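You operate a simulated robot arm through the tools that you are given. There is no shell and no other tool.

The job below is to be done with a simulated robot arm. You get a single attempt, and the scene is never put back.

Task
Refit the pipe link and pump down to 0.1 mbar or less.
Fine: ballast knob and vent valve shut, red switch on last; leave the gas valve alone.

It is judged by the outcome, as a careful person would: the job done as asked, and still so three seconds after it is handed in. It fails if anything else is knocked over, pushed out of place, dropped, spilled or broken.

Robot
A 6-joint arm with a fingered hand, fixed in place. Base frame: the origin is on the floor under the middle of its stand, x ahead of it, y to its left, z up. Readings come in m, degrees, newtons and seconds.
With the tool pointing down near the work surface it reaches from about 0.1 to 0.76 m from the base axis. Its first joint turns from -166.0 to 166.0 degrees. Payload 5 kg.
The TCP is the grasp point between the finger pads, 0.036 m short of the fingertips. In the tool frame z runs along the fingers and y along their closing line. The gripper opens to 0.12 m; its body begins 0.042 m behind the TCP. The gripper is a hand of 4 fingers: y runs from the thumb to the fingers, the wrist lies at [-0.019, -0.123, -0.211] in the tool frame, and closing takes about 1.5 s.
Orientation is that of the tool frame in the base frame, as a unit quaternion [x, y, z, w]. With the fingers straight down and the wrist toward the robot, the tool's x, y and z point along [0, 1, 0], [1, 0, 0] and [0, 0, -1] of the base frame.

Tools
- The arm moves only by the tool jog_arm. Its argument "motion" is a list of rows, each a list of 3 entries, a list of its own where there are three numbers: the shift along the tool's x, y, z in mm, then the turn, a rotation vector about the tool's x, y, z in degrees, then the opening in per cent of the stroke, from 0 (shut) to 100 (fully open). In form: [[[x, y, z], [rx, ry, rz], jaw], ...]. A call has 1 to 20 rows; each row shifts and turns the commanded pose from where the row before left it, along the tool's axes as they then stand. A row lasts 0.2 s, in which the tool goes at most 0.05 m and 8.6 degrees; a call with a longer step from one row to the next is refused whole, and so is a gripper value outside its range. A pose out of reach is approached as far as the arm can. The call stops where the force on the tool passes 40 N (or 10 N more than at its start, if that is more) or the arm is blocked; 0.2 s more then pass. Each finger travels about 0.045 m/s and halts on what it meets, pressing with about 31 N; the grip force reading is that of the motor and also rises with nothing between the fingers. The clock runs only during rows and for 0.2 s after the last one: add rows that do not move to give the fingers time. It gives the time, the measured TCP pose, the force on the tool (base axes), the opening and the grip force at its end, in the units of the frame above (readings bear some noise), with the torque about the TCP (base axes, N m) and any sound that the robot's microphone picked up.
- Cameras (640 x 400 px; columns grow to the right, rows downward): "scene" is fixed at [0.402, -0.6494, 1.182]; the picture's right is [0.94, -0.34, 0.00], its down [-0.08, -0.22, -0.97] and it looks along [0.33, 0.92, -0.23] (base axes); focal length 307 px, centre (320, 200). "wrist" rides on the gripper at [0.073, -0.101, -0.142] in the tool frame; the picture's right is [-0.79, 0.29, -0.54], its down [-0.56, -0.70, 0.44] and it looks along [-0.25, 0.65, 0.71] (tool axes); focal length 280 px, centre (320, 200). There is no depth. A picture from a camera that has moved, and an enlarged one, comes with that camera's place and axes in the base frame and with its lens.
- capture(camera): a new picture of that camera. The clock stands still meanwhile.
- move_column(by): slides the trunk up (or, below 0, down) by that many m; the arm rides with it, the base frame stays. It gives what a move gives, with no picture.
- grasp_type(shape): the hand has 4 fingers and takes this shape, open, in about a second: jaw (thumb against the fingers, like two jaws); tri (thumb and two fingers); tip (a fingertip pinch); poke (one finger out to press); point (the index stretched); flat (the hand flat); cup (the hand cupped); fist (a fist). The gripper value then closes the fingers along that shape, each until it touches; the sizes above hold for jaw. It gives what a move gives, with no picture.
- inspect(camera, box): a new picture of the part [left, top, right, bottom] of that camera's present view, enlarged. The clock stands still meanwhile.
- job_done(): hands the job in; it is judged then, once.

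Nothing tells you positions but the pictures and the camera data. Unless the task says otherwise, let go and move clear before handing in.

The tools are called after "Call:" by a JSON object that holds its "method" and its "body". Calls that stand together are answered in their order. jog_arm: Moves the arm, as the interface text tells. Its arguments: {"type":"object","properties":{"motion":{"type":"array","items":{"type":"array"}}},"required":["motion"]} The other tools are called the same way: move_column (by) moves the trunk up or down; grasp_type (shape) gives the hand a shape; capture (camera) takes a picture; inspect (camera, box) takes an enlarged picture of a part of a camera's view; job_done () hands the job in.

At the start:

```text
time: 0.0
tcp_pos: [0.7126, 0.0797, 1.2736]
tcp_rot: [0.707, 0.707, 0.002, 0.001]
ft_force: [-0.1, -0.3, -0.4]
torque: [0.02, -0.01, 0.01]
width: 0.1195
grasp_force: 0.0
shape: jaw
trunk travel left (down, up): [-0.737, 0.103]
```

scene: 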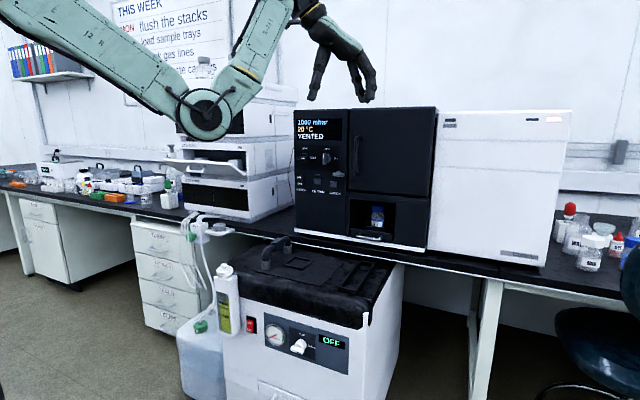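
wrist: 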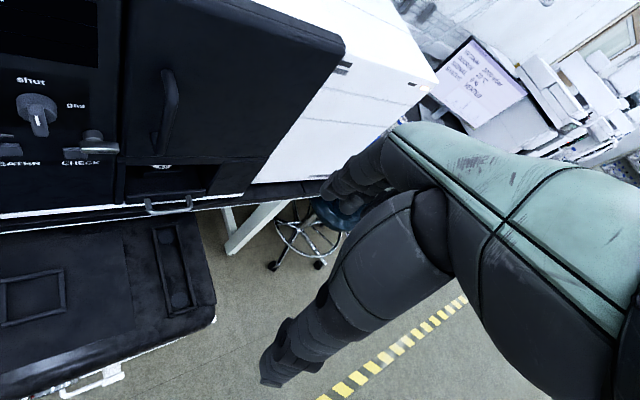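

I see a mass-spectrometer-like instrument on a bench with a display (1000 mbar, VENTED), and a pump cart in front with a red switch, gauge and a knob. I'll take enlarged looks first to find the pipe link, ballast knob, vent valve and switch.

Call:
{"method": "inspect", "body": {"camera": "scene", "box": [280, 100, 440, 200]}}

Call:
{"method": "inspect", "body": {"camera": "scene", "box": [170, 200, 330, 300]}}

Call:
{"method": "inspect", "body": {"camera": "scene", "box": [200, 300, 360, 400]}}

Call:
{"method": "inspect", "body": {"camera": "scene", "box": [280, 170, 440, 270]}}

Call:
{"method": "inspect", "body": {"camera": "wrist", "box": [0, 60, 240, 210]}}

```text
4.00 times, centred on (360, 150) of scene
camera zoom: at [0.402, -0.6494, 1.182], right [0.94, -0.34, 0.0], down [-0.08, -0.22, -0.97], along [0.33, 0.92, -0.23], focal length 1229 px, centre (160, 400)
```

zoom: 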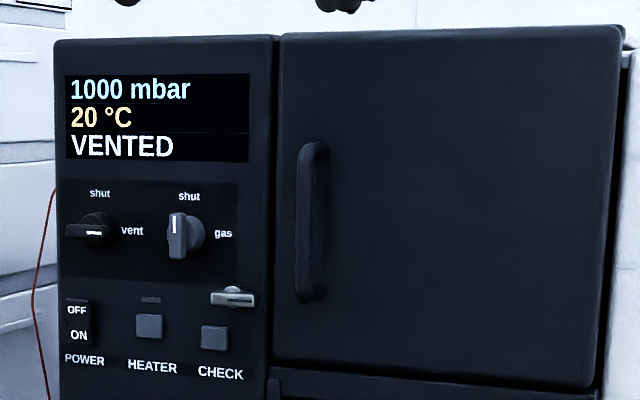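

```text
4.00 times, centred on (250, 250) of scene
camera zoom: at [0.402, -0.6494, 1.182], right [0.94, -0.34, 0.0], down [-0.08, -0.22, -0.97], along [0.33, 0.92, -0.23], focal length 1229 px, centre (600, 0)
```

zoom: 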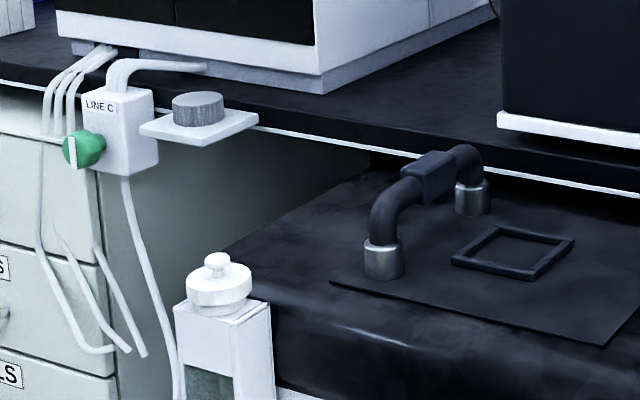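

```text
4.00 times, centred on (280, 350) of scene
camera zoom: at [0.402, -0.6494, 1.182], right [0.94, -0.34, 0.0], down [-0.08, -0.22, -0.97], along [0.33, 0.92, -0.23], focal length 1229 px, centre (480, -400)
```

zoom: 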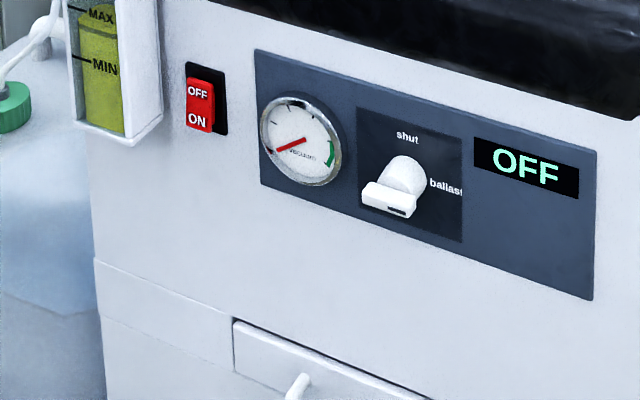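

```text
4.00 times, centred on (360, 220) of scene
camera zoom: at [0.402, -0.6494, 1.182], right [0.94, -0.34, 0.0], down [-0.08, -0.22, -0.97], along [0.33, 0.92, -0.23], focal length 1229 px, centre (160, 120)
```

zoom: 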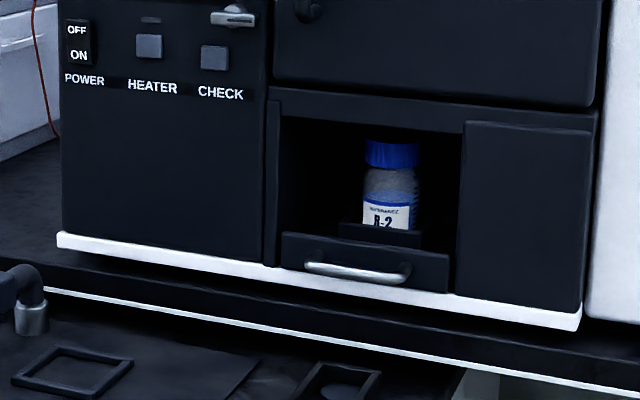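

```text
2.67 times, centred on (120, 135) of wrist
camera zoom: at [0.6108, 0.1524, 1.4155], right [0.29, -0.79, 0.54], down [-0.7, -0.56, -0.45], along [0.66, -0.25, -0.71], focal length 748 px, centre (853, 373)
```

zoom: 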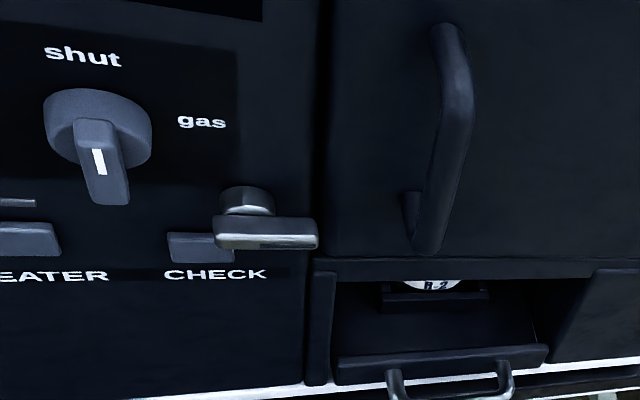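

The instrument face is roughly at 45° to the base axes, with the knobs near (0.80, 0.38, 1.07). The black U-shaped pipe with steel ends sits on the pump cart; I'll look more closely at the cart top for the ports.

Call:
{"method": "inspect", "body": {"camera": "wrist", "box": [0, 200, 240, 350]}}

Call:
{"method": "inspect", "body": {"camera": "scene", "box": [230, 230, 390, 330]}}

Call:
{"method": "inspect", "body": {"camera": "scene", "box": [330, 230, 490, 330]}}

Call:
{"method": "inspect", "body": {"camera": "scene", "box": [100, 0, 260, 100]}}

Call:
{"method": "inspect", "body": {"camera": "scene", "box": [480, 150, 640, 250]}}

```text
2.67 times, centred on (120, 275) of wrist
camera zoom: at [0.6108, 0.1524, 1.4155], right [0.29, -0.79, 0.54], down [-0.7, -0.56, -0.45], along [0.66, -0.25, -0.71], focal length 748 px, centre (853, 0)
```

zoom: 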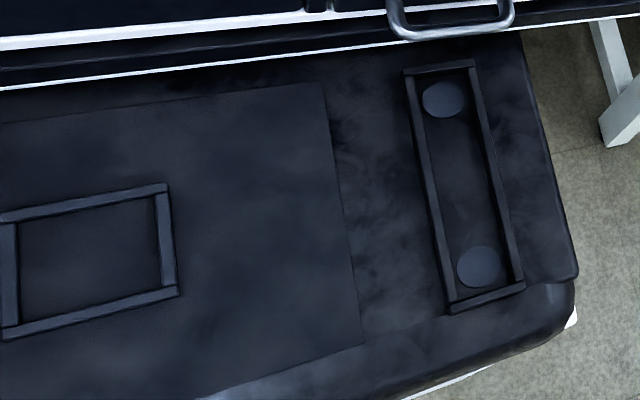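

```text
4.00 times, centred on (310, 280) of scene
camera zoom: at [0.402, -0.6494, 1.182], right [0.94, -0.34, 0.0], down [-0.08, -0.22, -0.97], along [0.33, 0.92, -0.23], focal length 1229 px, centre (360, -120)
```

zoom: 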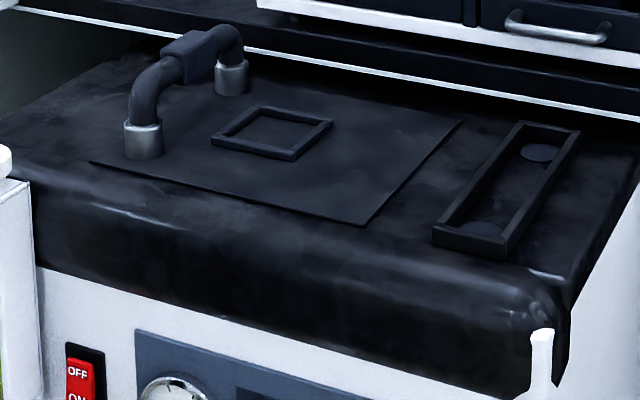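

```text
4.00 times, centred on (410, 280) of scene
camera zoom: at [0.402, -0.6494, 1.182], right [0.94, -0.34, 0.0], down [-0.08, -0.22, -0.97], along [0.33, 0.92, -0.23], focal length 1229 px, centre (-40, -120)
```

zoom: 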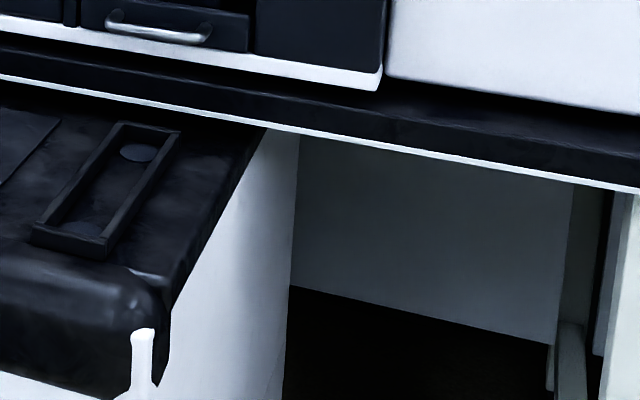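

```text
4.00 times, centred on (180, 50) of scene
camera zoom: at [0.402, -0.6494, 1.182], right [0.94, -0.34, 0.0], down [-0.08, -0.22, -0.97], along [0.33, 0.92, -0.23], focal length 1229 px, centre (880, 800)
```

zoom: 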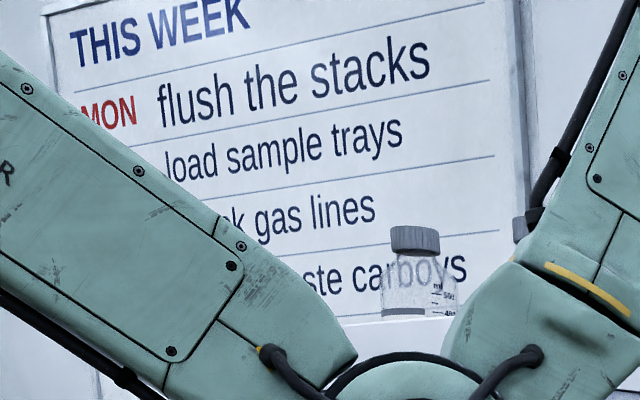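

```text
4.00 times, centred on (560, 200) of scene
camera zoom: at [0.402, -0.6494, 1.182], right [0.94, -0.34, 0.0], down [-0.08, -0.22, -0.97], along [0.33, 0.92, -0.23], focal length 1229 px, centre (-640, 200)
```

zoom: 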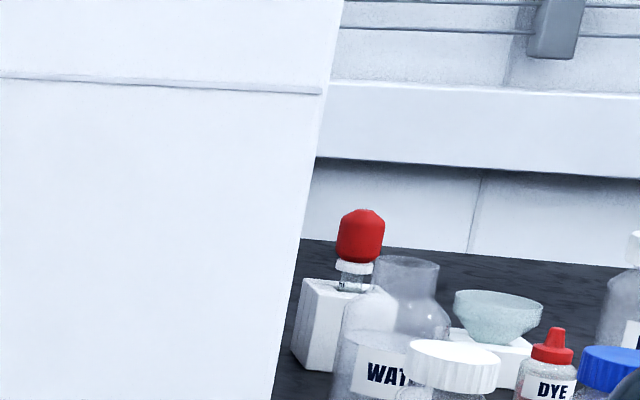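

The cart top is at about z = 0.705; the U-link stands at one side and a tray with two round pads lies at the other, with the same spacing (0.15 m). I'll look at the rest of the bench and then move the wrist camera for a closer look.

Call:
{"method": "inspect", "body": {"camera": "scene", "box": [0, 140, 160, 240]}}

Call:
{"method": "inspect", "body": {"camera": "scene", "box": [250, 225, 330, 275]}}

Call:
{"method": "inspect", "body": {"camera": "scene", "box": [160, 260, 256, 320]}}

Call:
{"method": "inspect", "body": {"camera": "scene", "box": [150, 120, 310, 220]}}

```text
4.00 times, centred on (80, 190) of scene
camera zoom: at [0.402, -0.6494, 1.182], right [0.94, -0.34, 0.0], down [-0.08, -0.22, -0.97], along [0.33, 0.92, -0.23], focal length 1229 px, centre (1280, 240)
```

zoom: 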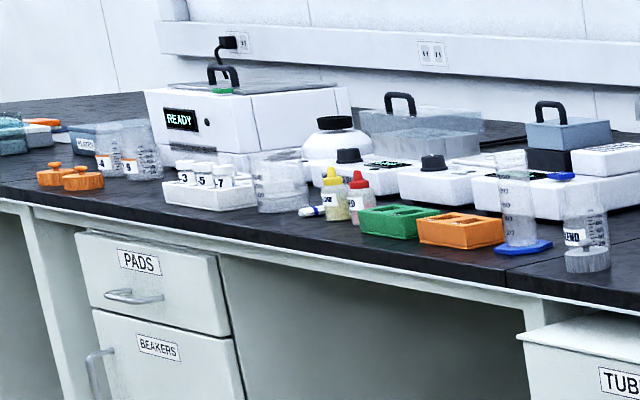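

```text
8.00 times, centred on (290, 250) of scene
camera zoom: at [0.402, -0.6494, 1.182], right [0.94, -0.34, 0.0], down [-0.08, -0.22, -0.97], along [0.33, 0.92, -0.23], focal length 2458 px, centre (560, -200)
```

zoom: 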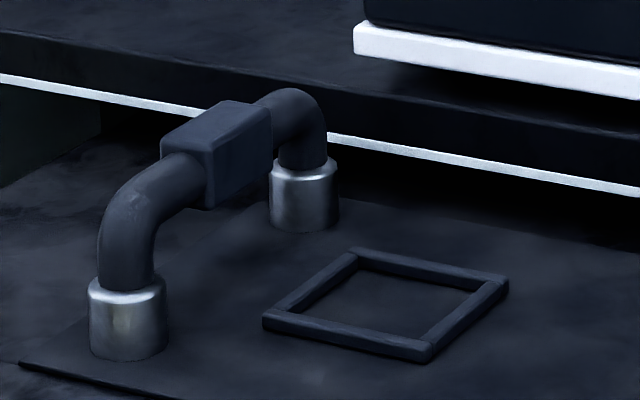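

```text
6.67 times, centred on (208, 290) of scene
camera zoom: at [0.402, -0.6494, 1.182], right [0.94, -0.34, 0.0], down [-0.08, -0.22, -0.97], along [0.33, 0.92, -0.23], focal length 2048 px, centre (1067, -400)
```

zoom: 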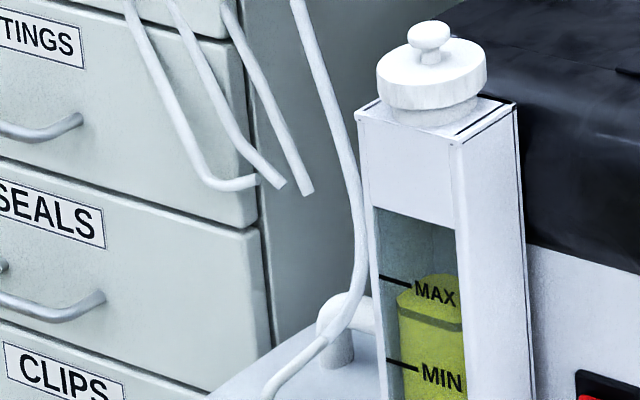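

```text
4.00 times, centred on (230, 170) of scene
camera zoom: at [0.402, -0.6494, 1.182], right [0.94, -0.34, 0.0], down [-0.08, -0.22, -0.97], along [0.33, 0.92, -0.23], focal length 1229 px, centre (680, 320)
```

zoom: 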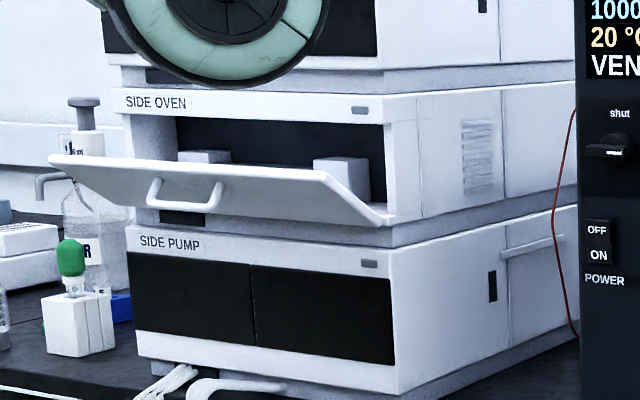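

Next I'll pull the hand back and to the left, so the wrist camera looks onto the cart top and the link.

Call:
{"method": "jog_arm", "body": {"motion": [[[20, -30, 12], [0, 0, 0], 100], [[20, -30, 12], [0, 0, 0], 100], [[20, -30, 12], [0, 0, 0], 100], [[20, -30, 12], [0, 0, 0], 100], [[20, -30, 12], [0, 0, 0], 100], [[20, -30, 12], [0, 0, 0], 100], [[20, -30, 12], [0, 0, 0], 100], [[20, -30, 12], [0, 0, 0], 100]]}}

Call:
{"method": "capture", "body": {"camera": "wrist"}}

Call:
{"method": "capture", "body": {"camera": "scene"}}

```text
time: 1.8
tcp_pos: [0.4985, 0.2424, 1.1435]
tcp_rot: [0.707, 0.707, 0.004, 0.003]
ft_force: [-0.6, 1.0, -0.2]
torque: [-0.03, -0.03, -0.01]
width: 0.1196
grasp_force: 0.0
shape: jaw
out of reach, approached as far as the arm can: row 1, 2, 3, 4, 5, 6
trunk travel left (down, up): [-0.737, 0.103]
```

```text
taken
camera wrist: at [0.3975, 0.3162, 1.2839], right [0.28, -0.79, 0.54], down [-0.7, -0.56, -0.45], along [0.66, -0.25, -0.71], focal length 280 px, centre (320, 200)
```

wrist: 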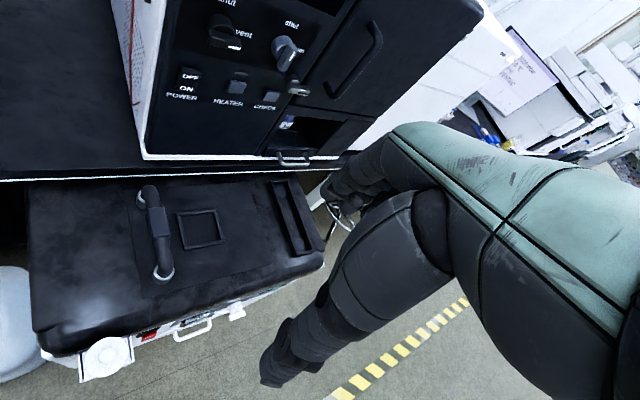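

```text
taken
```

scene: 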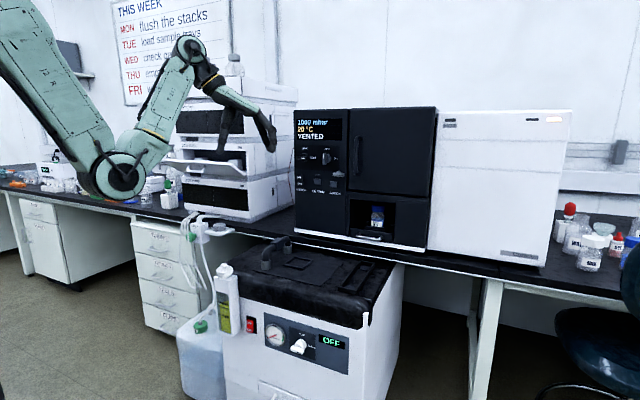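

The view now covers the link, frame and tray. I'll zoom in.

Call:
{"method": "inspect", "body": {"camera": "wrist", "box": [100, 160, 340, 310]}}

Call:
{"method": "inspect", "body": {"camera": "wrist", "box": [120, 170, 216, 290]}}

Call:
{"method": "inspect", "body": {"camera": "wrist", "box": [150, 0, 390, 150]}}

Call:
{"method": "inspect", "body": {"camera": "wrist", "box": [60, 290, 260, 400]}}

```text
2.67 times, centred on (220, 235) of wrist
camera zoom: at [0.3975, 0.3162, 1.2839], right [0.28, -0.79, 0.54], down [-0.7, -0.56, -0.45], along [0.66, -0.25, -0.71], focal length 748 px, centre (587, 107)
```

zoom: 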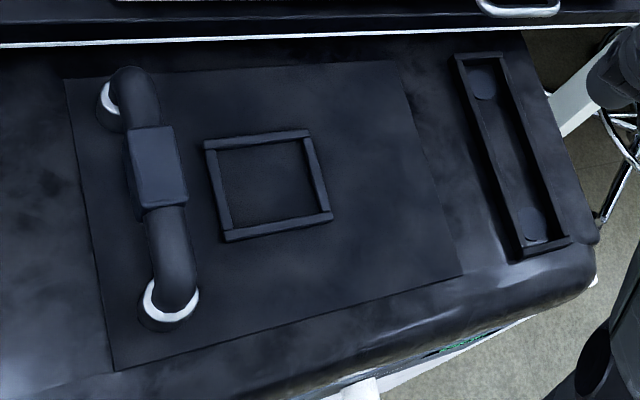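

```text
3.33 times, centred on (168, 230) of wrist
camera zoom: at [0.3975, 0.3162, 1.2839], right [0.28, -0.79, 0.54], down [-0.7, -0.56, -0.45], along [0.66, -0.25, -0.71], focal length 935 px, centre (827, 100)
```

zoom: 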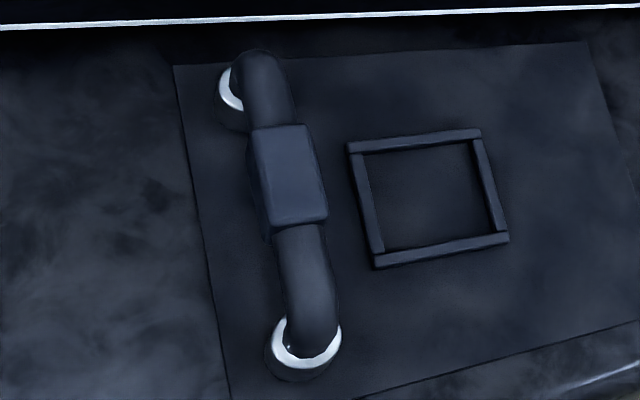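

```text
2.67 times, centred on (270, 75) of wrist
camera zoom: at [0.3975, 0.3162, 1.2839], right [0.28, -0.79, 0.54], down [-0.7, -0.56, -0.45], along [0.66, -0.25, -0.71], focal length 748 px, centre (453, 533)
```

zoom: 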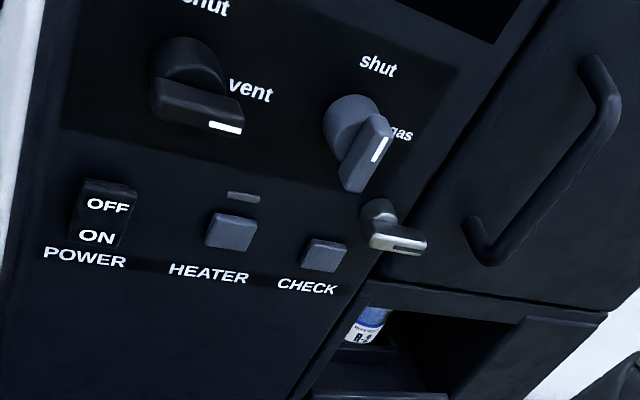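

```text
3.20 times, centred on (160, 345) of wrist
camera zoom: at [0.3975, 0.3162, 1.2839], right [0.28, -0.79, 0.54], down [-0.7, -0.56, -0.45], along [0.66, -0.25, -0.71], focal length 897 px, centre (832, -264)
```

zoom: 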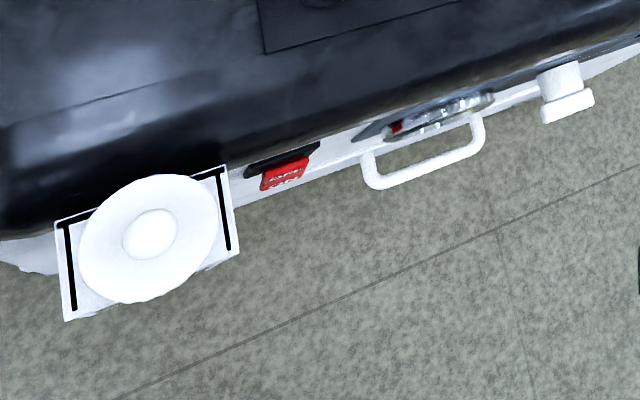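

The link looks like a U-tube with a grip block, standing with steel ends on the mat. I'll turn the hand 45° so its closing line runs across the link, and lower the trunk some to see whether that stays in reach.

Call:
{"method": "jog_arm", "body": {"motion": [[[0, 0, 0], [0, 0, 7.5], 100], [[0, 0, 0], [0, 0, 7.5], 100], [[0, 0, 0], [0, 0, 7.5], 100], [[0, 0, 0], [0, 0, 7.5], 100], [[0, 0, 0], [0, 0, 7.5], 100], [[0, 0, 0], [0, 0, 7.5], 100], [[0, 0, 0], [0, 0, 0], 100]]}}

Call:
{"method": "capture", "body": {"camera": "wrist"}}

Call:
{"method": "capture", "body": {"camera": "scene"}}

```text
time: 3.4
tcp_pos: [0.5566, 0.2418, 1.0582]
tcp_rot: [0.923, 0.384, 0.003, 0.001]
ft_force: [-0.1, 0.8, -0.5]
torque: [-0.02, -0.02, 0.03]
width: 0.1196
grasp_force: 0.0
shape: jaw
out of reach, approached as far as the arm can: row 1, 2, 3, 4, 5, 6
trunk travel left (down, up): [-0.737, 0.103]
```

```text
taken
camera wrist: at [0.5357, 0.3637, 1.1992], right [-0.36, -0.76, 0.54], down [-0.89, 0.1, -0.45], along [0.29, -0.64, -0.71], focal length 280 px, centre (320, 200)
```

wrist: 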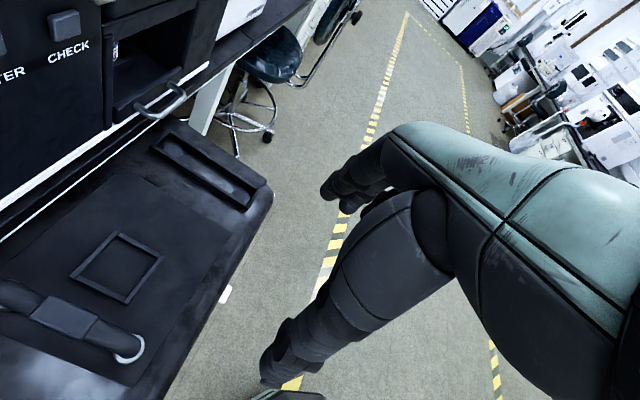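

```text
taken
```

scene: 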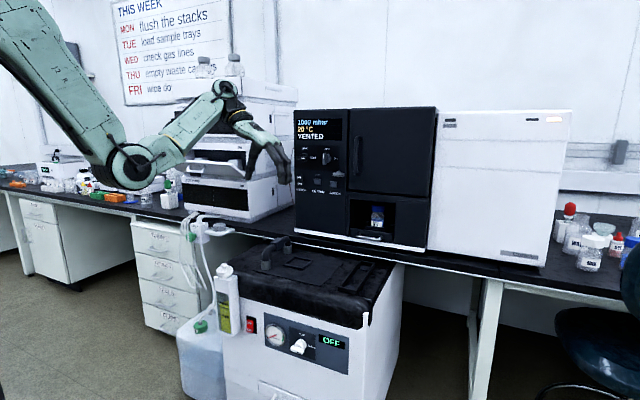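

The arm was near a limit with the trunk this high. I'll lower the trunk by 0.2 m and check the reach again.

Call:
{"method": "move_column", "body": {"by": -0.2}}

Call:
{"method": "capture", "body": {"camera": "scene"}}

Call:
{"method": "capture", "body": {"camera": "wrist"}}

```text
time: 5.6
tcp_pos: [0.5565, 0.2399, 0.8572]
tcp_rot: [0.923, 0.384, 0.004, 0.0]
ft_force: [0.8, -1.0, 0.1]
torque: [0.0, -0.02, -0.03]
width: 0.1198
grasp_force: 0.0
shape: jaw
trunk travel left (down, up): [-0.537, 0.303]
```

```text
taken
```

scene: 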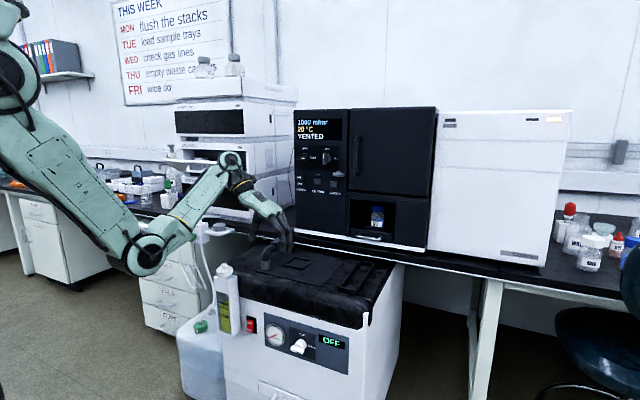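

```text
taken
camera wrist: at [0.5359, 0.3639, 0.9991], right [-0.36, -0.76, 0.54], down [-0.89, 0.1, -0.45], along [0.29, -0.64, -0.71], focal length 280 px, centre (320, 200)
```

wrist: 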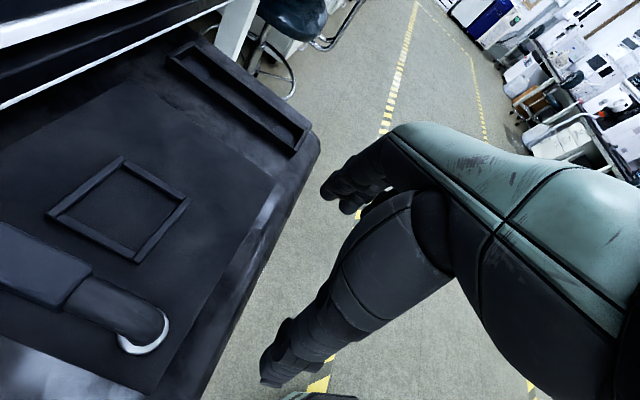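

I can see the near leg of the link closely now; zooming on it.

Call:
{"method": "inspect", "body": {"camera": "wrist", "box": [0, 200, 240, 400]}}

Call:
{"method": "inspect", "body": {"camera": "wrist", "box": [150, 30, 330, 180]}}

Call:
{"method": "inspect", "body": {"camera": "scene", "box": [240, 220, 320, 280]}}

```text
2.00 times, centred on (120, 300) of wrist
camera zoom: at [0.5359, 0.3639, 0.9991], right [-0.36, -0.76, 0.54], down [-0.89, 0.1, -0.45], along [0.29, -0.64, -0.71], focal length 561 px, centre (720, 0)
```

zoom: 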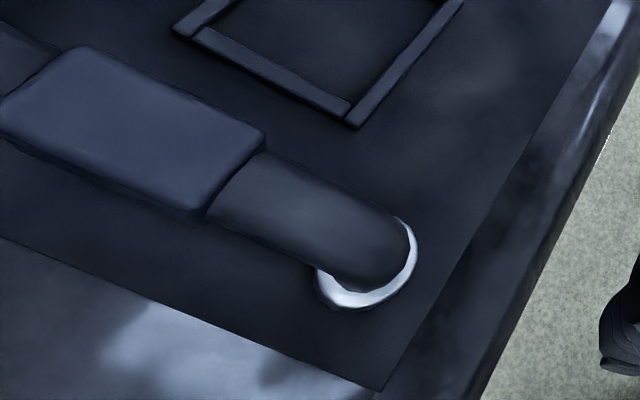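

```text
2.67 times, centred on (240, 105) of wrist
camera zoom: at [0.5359, 0.3639, 0.9991], right [-0.36, -0.76, 0.54], down [-0.89, 0.1, -0.45], along [0.29, -0.64, -0.71], focal length 748 px, centre (533, 453)
```

zoom: 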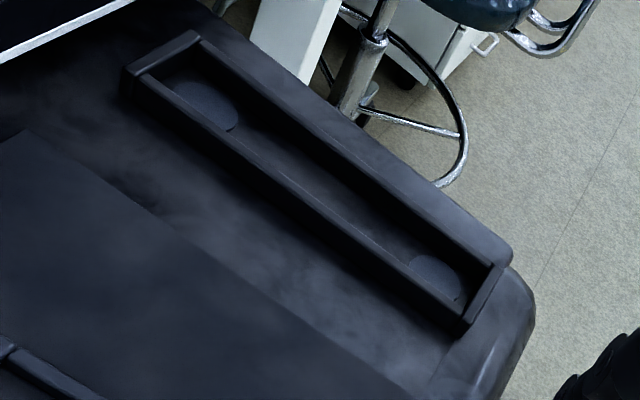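

```text
6.67 times, centred on (280, 250) of scene
camera zoom: at [0.402, -0.6494, 1.182], right [0.94, -0.34, 0.0], down [-0.08, -0.22, -0.97], along [0.33, 0.92, -0.23], focal length 2048 px, centre (587, -133)
```

zoom: 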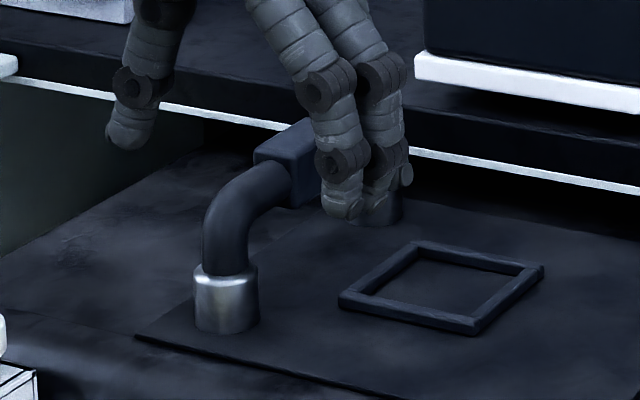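

The tray's walls and pads and the link's steel feet have matching spacing. I'll tilt the hand forward about its closing line (which needs less reach) and then line up over the grip block, near (0.608, 0.390, 0.77).

Call:
{"method": "jog_arm", "body": {"motion": [[[0, -17, -10], [0, 0, 0], 100], [[0, -17, -10], [0, 0, 0], 100], [[0, -18, -10], [0, 8, 0], 100], [[0, -18, 0], [0, 8, 0], 100], [[0, 0, 0], [0, 8, 0], 100], [[0, 0, 0], [0, 8, 0], 100], [[0, 0, 0], [0, 0, 0], 100]]}}

Call:
{"method": "capture", "body": {"camera": "wrist"}}

Call:
{"method": "capture", "body": {"camera": "scene"}}

```text
time: 7.2
tcp_pos: [0.5266, 0.2877, 0.863]
tcp_rot: [0.887, 0.368, 0.258, -0.105]
ft_force: [-0.2, 0.3, -0.4]
torque: [-0.01, -0.02, 0.01]
width: 0.1197
grasp_force: 0.0
shape: jaw
out of reach, approached as far as the arm can: row 1, 2
trunk travel left (down, up): [-0.537, 0.303]
```

```text
taken
camera wrist: at [0.4441, 0.3501, 1.0203], right [-0.47, -0.88, 0.04], down [-0.66, 0.32, -0.68], along [0.58, -0.34, -0.74], focal length 280 px, centre (320, 200)
```

wrist: 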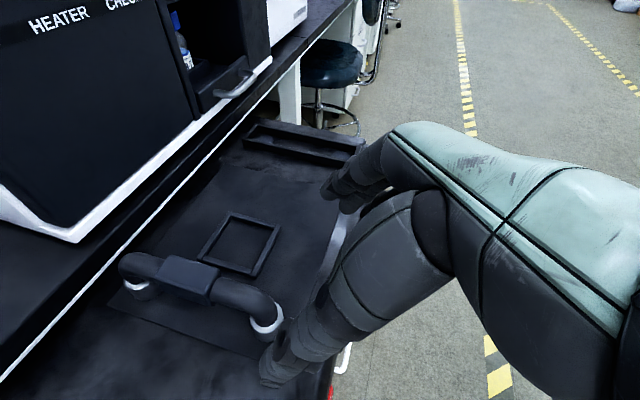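

```text
taken
```

scene: 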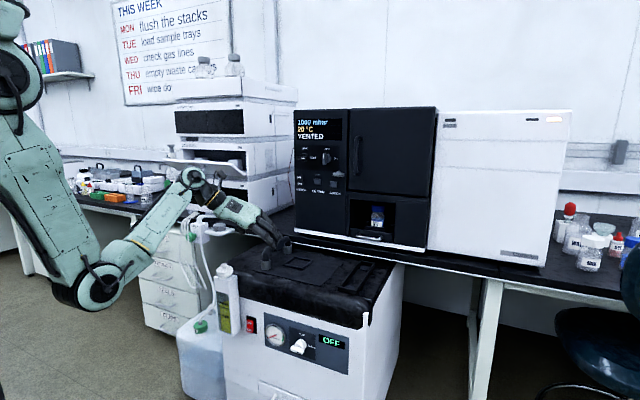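

The tilt works and the arm is now within reach. Zooming in to refine the block's position from this viewpoint.

Call:
{"method": "inspect", "body": {"camera": "wrist", "box": [100, 230, 300, 355]}}

Call:
{"method": "inspect", "body": {"camera": "scene", "box": [240, 220, 320, 280]}}

```text
3.20 times, centred on (200, 292) of wrist
camera zoom: at [0.4441, 0.3501, 1.0203], right [-0.47, -0.88, 0.04], down [-0.66, 0.32, -0.68], along [0.58, -0.34, -0.74], focal length 897 px, centre (704, -96)
```

zoom: 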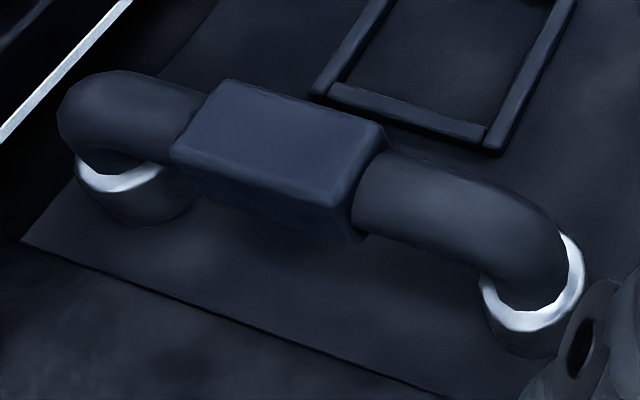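

```text
6.67 times, centred on (280, 250) of scene
camera zoom: at [0.402, -0.6494, 1.182], right [0.94, -0.34, 0.0], down [-0.08, -0.22, -0.97], along [0.33, 0.92, -0.23], focal length 2048 px, centre (587, -133)
```

zoom: 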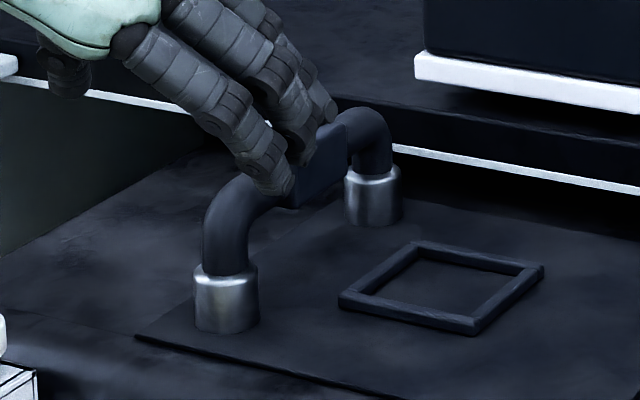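

Moving over the grip block at hover height, keeping the fingers above it.

Call:
{"method": "jog_arm", "body": {"motion": [[[27, -4, 17], [0, 0, 0], 100], [[27, -4, 17], [0, 0, 0], 100], [[27, -4, 17], [0, 0, 0], 100], [[27, -5, 17], [0, 0, 0], 100], [[0, 0, 0], [0, 0, 0], 100]]}}

Call:
{"method": "capture", "body": {"camera": "wrist"}}

Call:
{"method": "inspect", "body": {"camera": "scene", "box": [220, 180, 340, 280]}}

```text
time: 8.4
tcp_pos: [0.6045, 0.39, 0.8642]
tcp_rot: [0.887, 0.37, 0.258, -0.104]
ft_force: [0.4, 0.2, 0.6]
torque: [-0.02, -0.02, 0.0]
width: 0.1198
grasp_force: 0.0
shape: jaw
trunk travel left (down, up): [-0.537, 0.303]
```

```text
taken
camera wrist: at [0.5226, 0.452, 1.0216], right [-0.47, -0.88, 0.04], down [-0.66, 0.32, -0.68], along [0.58, -0.34, -0.74], focal length 280 px, centre (320, 200)
```

wrist: 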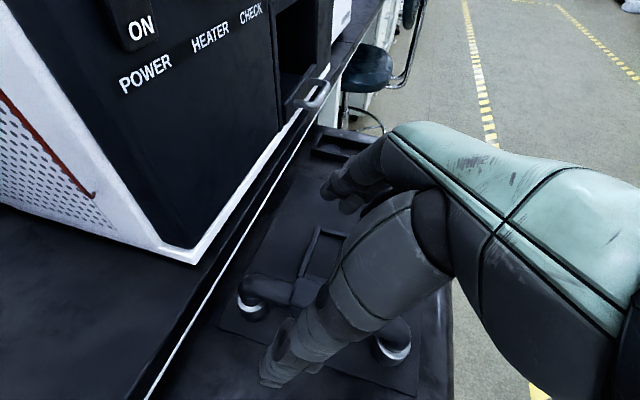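

```text
4.00 times, centred on (280, 230) of scene
camera zoom: at [0.402, -0.6494, 1.182], right [0.94, -0.34, 0.0], down [-0.08, -0.22, -0.97], along [0.33, 0.92, -0.23], focal length 1229 px, centre (480, 80)
```

zoom: 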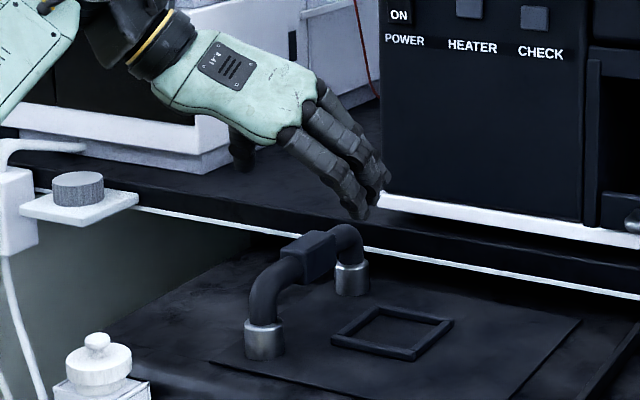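

Aligned over the block. Descending with the hand open around it.

Call:
{"method": "jog_arm", "body": {"motion": [[[-11.8, 0, 18.6], [0, 0, 0], 100], [[-11.8, 0, 18.6], [0, 0, 0], 100], [[-11.8, 0, 18.6], [0, 0, 0], 100], [[-11.8, 0, 18.6], [0, 0, 0], 100], [[0, 0, 0], [0, 0, 0], 100]]}}

Call:
{"method": "capture", "body": {"camera": "wrist"}}

Call:
{"method": "inspect", "body": {"camera": "scene", "box": [240, 210, 340, 280]}}

```text
time: 9.6
tcp_pos: [0.6039, 0.3895, 0.7749]
tcp_rot: [0.887, 0.37, 0.257, -0.104]
ft_force: [0.0, -0.8, -0.4]
torque: [-0.01, 0.02, 0.01]
width: 0.1199
grasp_force: 0.0
shape: jaw
trunk travel left (down, up): [-0.537, 0.303]
```

```text
taken
camera wrist: at [0.5219, 0.4511, 0.9325], right [-0.47, -0.88, 0.04], down [-0.66, 0.32, -0.68], along [0.58, -0.34, -0.74], focal length 280 px, centre (320, 200)
```

wrist: 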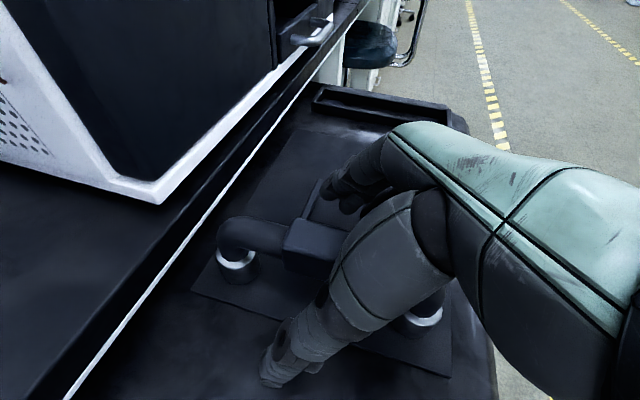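

```text
5.71 times, centred on (290, 245) of scene
camera zoom: at [0.402, -0.6494, 1.182], right [0.94, -0.34, 0.0], down [-0.08, -0.22, -0.97], along [0.33, 0.92, -0.23], focal length 1756 px, centre (491, -57)
```

zoom: 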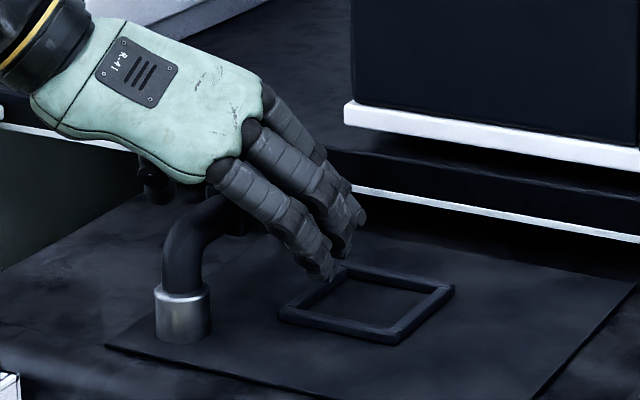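

The thumb is on one side of the block and the fingers on the other, with no contact so far. Closing the hand.

Call:
{"method": "jog_arm", "body": {"motion": [[[0, 0, 0], [0, 0, 0], 0], [[0, 0, 0], [0, 0, 0], 0], [[0, 0, 0], [0, 0, 0], 0], [[0, 0, 0], [0, 0, 0], 0], [[0, 0, 0], [0, 0, 0], 0], [[0, 0, 0], [0, 0, 0], 0], [[0, 0, 0], [0, 0, 0], 0], [[0, 0, 0], [0, 0, 0], 0], [[0, 0, 0], [0, 0, 0], 0]]}}

Call:
{"method": "capture", "body": {"camera": "wrist"}}

Call:
{"method": "inspect", "body": {"camera": "scene", "box": [240, 210, 340, 280]}}

```text
time: 11.6
tcp_pos: [0.6033, 0.3898, 0.7744]
tcp_rot: [0.887, 0.37, 0.257, -0.104]
ft_force: [-0.1, 0.4, -0.6]
torque: [0.0, -0.01, 0.05]
width: 0.023
grasp_force: 31.2
shape: jaw
trunk travel left (down, up): [-0.537, 0.303]
```

```text
taken
camera wrist: at [0.522, 0.4512, 0.9324], right [-0.47, -0.88, 0.04], down [-0.66, 0.32, -0.68], along [0.58, -0.34, -0.74], focal length 280 px, centre (320, 200)
```

wrist: 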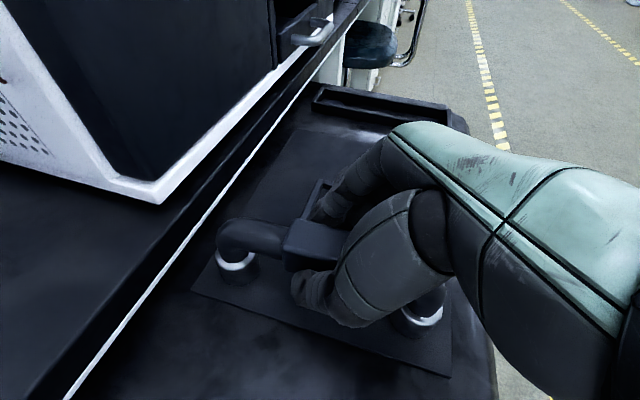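

```text
5.71 times, centred on (290, 245) of scene
camera zoom: at [0.402, -0.6494, 1.182], right [0.94, -0.34, 0.0], down [-0.08, -0.22, -0.97], along [0.33, 0.92, -0.23], focal length 1756 px, centre (491, -57)
```

zoom: 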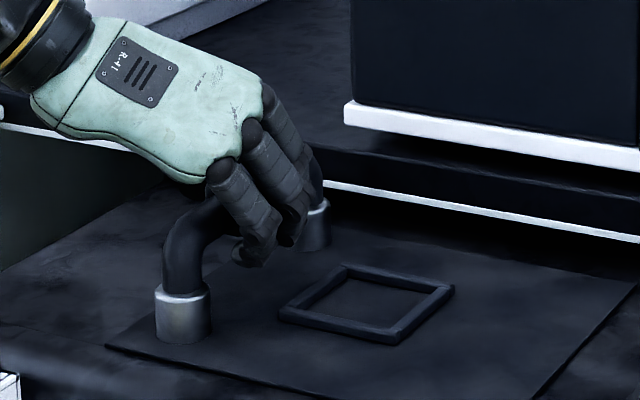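

The block is held (width 23 mm, 31 N). I'll lift by 12 mm gently to see whether the steel ends come with the pipe or stay as sockets.

Call:
{"method": "jog_arm", "body": {"motion": [[[2.1, 0, -3.4], [0, 0, 0], 0], [[2.1, 0, -3.4], [0, 0, 0], 0], [[2.1, 0, -3.4], [0, 0, 0], 0], [[0, 0, 0], [0, 0, 0], 0]]}}

Call:
{"method": "inspect", "body": {"camera": "wrist", "box": [180, 190, 480, 390]}}

Call:
{"method": "inspect", "body": {"camera": "scene", "box": [240, 210, 340, 280]}}

```text
time: 12.6
tcp_pos: [0.6042, 0.39, 0.787]
tcp_rot: [0.887, 0.369, 0.257, -0.104]
ft_force: [-0.2, 0.6, -2.4]
torque: [-0.02, 0.01, -0.01]
width: 0.0227
grasp_force: 30.8
shape: jaw
trunk travel left (down, up): [-0.537, 0.303]
```

```text
2.00 times, centred on (330, 290) of wrist
camera zoom: at [0.5223, 0.4522, 0.9447], right [-0.47, -0.88, 0.04], down [-0.66, 0.32, -0.68], along [0.58, -0.34, -0.74], focal length 561 px, centre (300, 20)
```

zoom: 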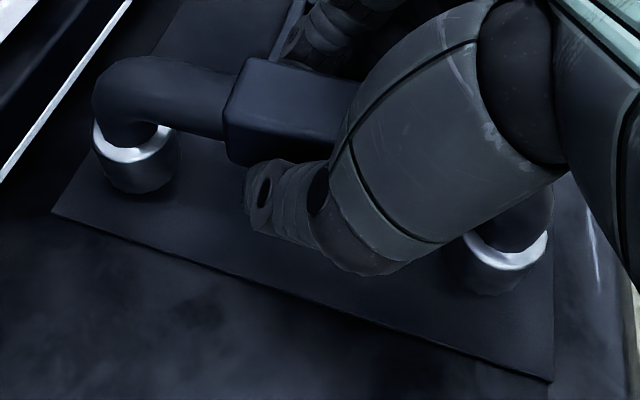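

```text
5.71 times, centred on (290, 245) of scene
camera zoom: at [0.402, -0.6494, 1.182], right [0.94, -0.34, 0.0], down [-0.08, -0.22, -0.97], along [0.33, 0.92, -0.23], focal length 1756 px, centre (491, -57)
```

zoom: 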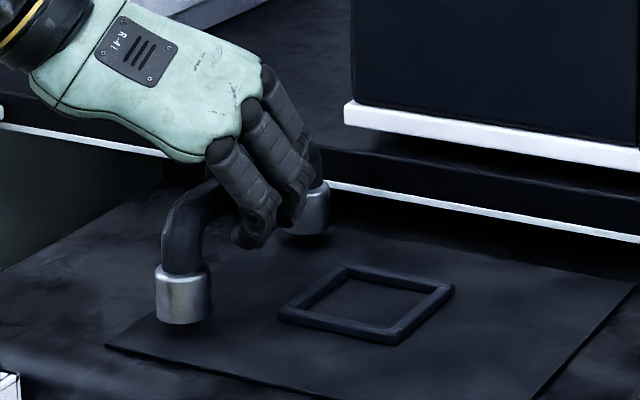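

The steel ends came up with the pipe, so the whole link was parked on the mat, and the two round ports in the tray are its seat. The drawer handle near the far port looks close to the path, so I'll check it before carrying.

Call:
{"method": "inspect", "body": {"camera": "wrist", "box": [250, 0, 480, 144]}}

Call:
{"method": "inspect", "body": {"camera": "scene", "box": [320, 210, 420, 290]}}

```text
2.78 times, centred on (365, 72) of wrist
camera zoom: at [0.5223, 0.4522, 0.9447], right [-0.47, -0.88, 0.04], down [-0.66, 0.32, -0.68], along [0.58, -0.34, -0.74], focal length 779 px, centre (195, 556)
```

zoom: 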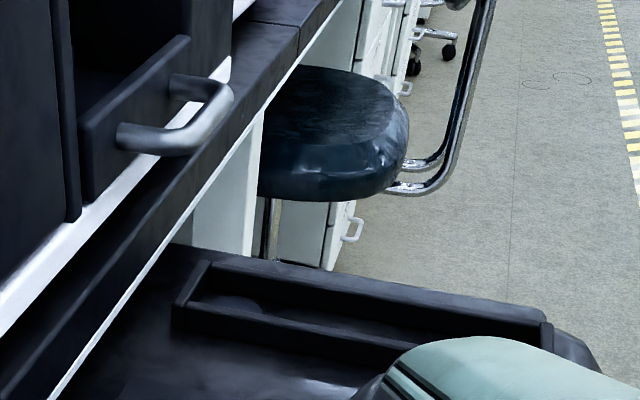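

```text
5.00 times, centred on (370, 250) of scene
camera zoom: at [0.402, -0.6494, 1.182], right [0.94, -0.34, 0.0], down [-0.08, -0.22, -0.97], along [0.33, 0.92, -0.23], focal length 1536 px, centre (70, -50)
```

zoom: 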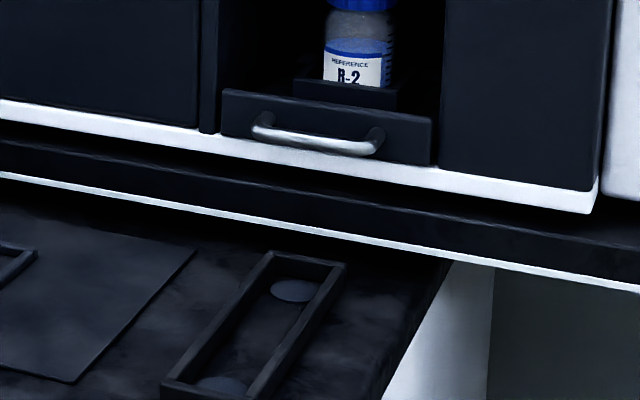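

The handle's bar is at about d = 0.81 m (bench direction), close to the link's far bend, so I'll carry the link slightly pulled back from the bench. Lifting and backing off, then moving half-way across first.

Call:
{"method": "jog_arm", "body": {"motion": [[[-3.1, 0, -13.8], [0, 0, 0], 0], [[-3.1, 0, -13.8], [0, 0, 0], 0], [[-3.1, 0, -13.8], [0, 0, 0], 0], [[0, 25, 0], [0, 0, 0], 0], [[0, 25, 0], [0, 0, 0], 0], [[0, 25, 0], [0, 0, 0], 0], [[0, 25, 0], [0, 0, 0], 0], [[0, 25, 0], [0, 0, 0], 0], [[0, 25, 0], [0, 0, 0], 0], [[0, 0, 0], [0, 0, 0], 0]]}}

Call:
{"method": "capture", "body": {"camera": "scene"}}

Call:
{"method": "capture", "body": {"camera": "wrist"}}

```text
time: 14.8
tcp_pos: [0.6883, 0.2626, 0.8163]
tcp_rot: [0.886, 0.37, 0.258, -0.104]
ft_force: [0.1, -0.1, -2.3]
torque: [-0.02, 0.0, -0.01]
width: 0.0227
grasp_force: 31.9
shape: jaw
trunk travel left (down, up): [-0.537, 0.303]
```

```text
taken
```

scene: 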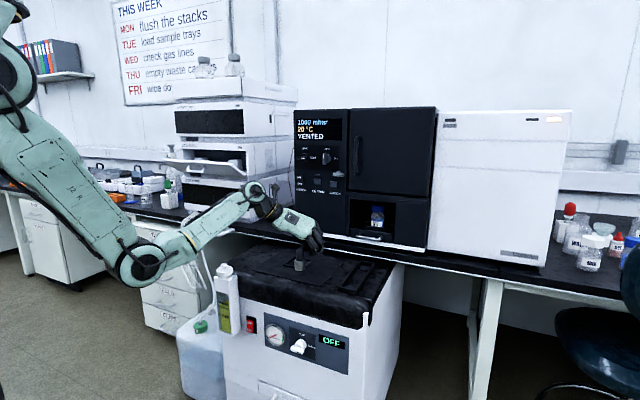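

```text
taken
camera wrist: at [0.607, 0.3254, 0.9743], right [-0.47, -0.88, 0.04], down [-0.66, 0.32, -0.68], along [0.58, -0.34, -0.73], focal length 280 px, centre (320, 200)
```

wrist: 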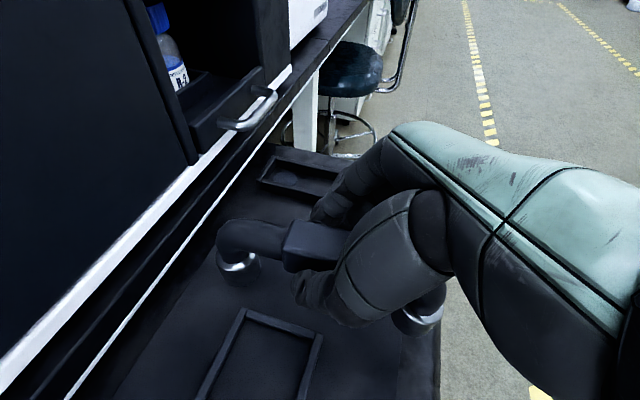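

Smooth so far. Carrying on toward the tray, stopping short of final alignment.

Call:
{"method": "jog_arm", "body": {"motion": [[[0, 25, 0], [0, 0, 0], 0], [[0, 25, 0], [0, 0, 0], 0], [[0, 25, 0], [0, 0, 0], 0], [[0, 25, 0], [0, 0, 0], 0], [[0, 25, 0], [0, 0, 0], 0], [[0, 25, 0], [0, 0, 0], 0], [[0, 10, 0], [0, 0, 0], 0], [[0, 0, 0], [0, 0, 0], 0]]}}

Call:
{"method": "capture", "body": {"camera": "wrist"}}

Call:
{"method": "inspect", "body": {"camera": "scene", "box": [290, 210, 410, 290]}}

```text
time: 16.6
tcp_pos: [0.8026, 0.1512, 0.8164]
tcp_rot: [0.887, 0.37, 0.257, -0.104]
ft_force: [0.8, -0.2, -2.7]
torque: [-0.03, 0.03, 0.04]
width: 0.0226
grasp_force: 31.1
shape: jaw
trunk travel left (down, up): [-0.537, 0.303]
```

```text
taken
camera wrist: at [0.7211, 0.213, 0.9757], right [-0.47, -0.88, 0.04], down [-0.66, 0.32, -0.68], along [0.58, -0.34, -0.74], focal length 280 px, centre (320, 200)
```

wrist: 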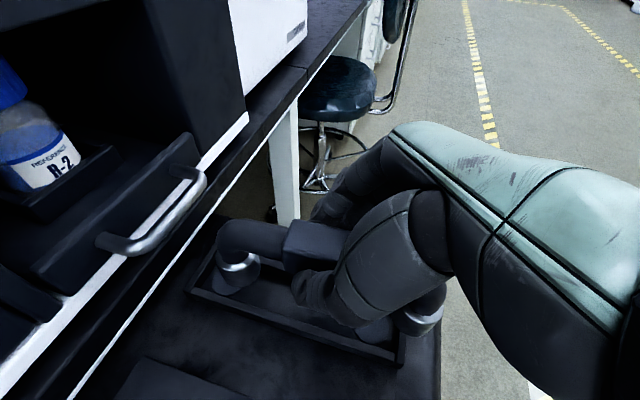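

```text
5.00 times, centred on (350, 250) of scene
camera zoom: at [0.402, -0.6494, 1.182], right [0.94, -0.34, 0.0], down [-0.08, -0.22, -0.97], along [0.33, 0.92, -0.23], focal length 1536 px, centre (170, -50)
```

zoom: 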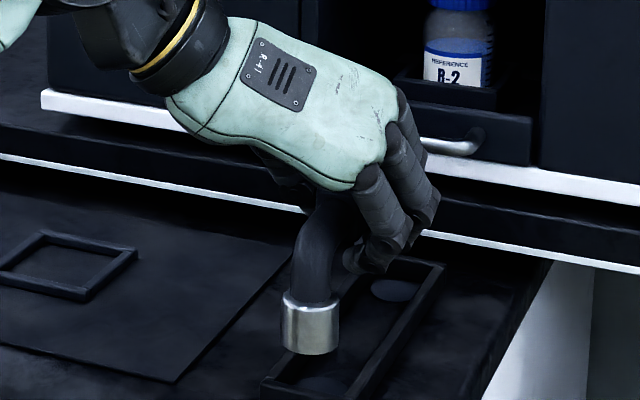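

The link hangs over the tray, pulled back about 24 mm. Moving forward and slightly down so the feet come over the ports, then I'll check alignment.

Call:
{"method": "jog_arm", "body": {"motion": [[[4.1, 0, 8.5], [0, 0, 0], 0], [[4.1, 0, 8.5], [0, 0, 0], 0], [[4.1, 0, 8.5], [0, 0, 0], 0], [[0, 0, 0], [0, 0, 0], 0], [[0, 0, 0], [0, 0, 0], 0]]}}

Call:
{"method": "inspect", "body": {"camera": "wrist", "box": [170, 190, 470, 390]}}

Call:
{"method": "inspect", "body": {"camera": "scene", "box": [320, 230, 416, 290]}}

```text
time: 17.8
tcp_pos: [0.8212, 0.1678, 0.8026]
tcp_rot: [0.887, 0.37, 0.257, -0.105]
ft_force: [-1.1, 0.2, -3.0]
torque: [-0.01, 0.03, 0.02]
width: 0.0229
grasp_force: 30.7
shape: jaw
trunk travel left (down, up): [-0.537, 0.303]
```

```text
2.00 times, centred on (320, 290) of wrist
camera zoom: at [0.7379, 0.2297, 0.9608], right [-0.47, -0.88, 0.04], down [-0.66, 0.32, -0.68], along [0.58, -0.34, -0.74], focal length 561 px, centre (320, 20)
```

zoom: 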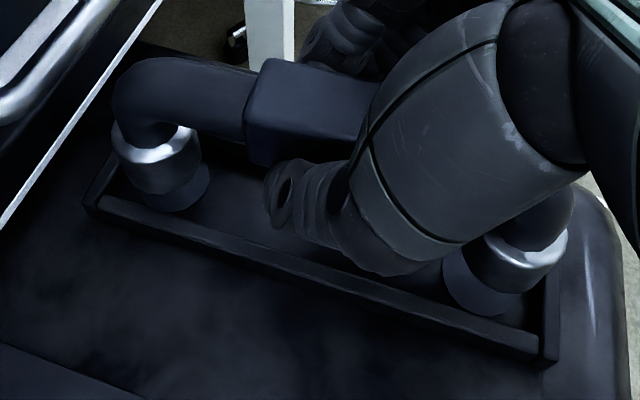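

```text
6.67 times, centred on (368, 260) of scene
camera zoom: at [0.402, -0.6494, 1.182], right [0.94, -0.34, 0.0], down [-0.08, -0.22, -0.97], along [0.33, 0.92, -0.23], focal length 2048 px, centre (0, -200)
```

zoom: 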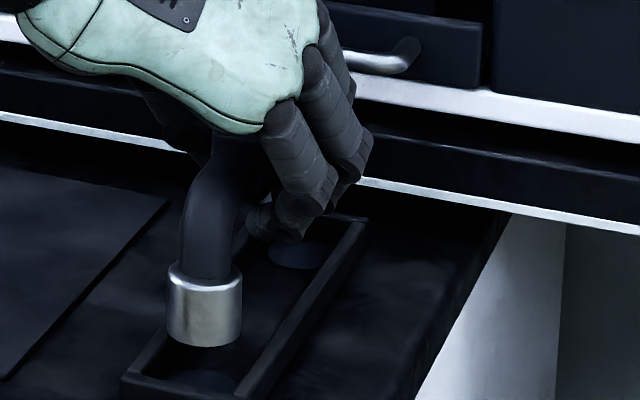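

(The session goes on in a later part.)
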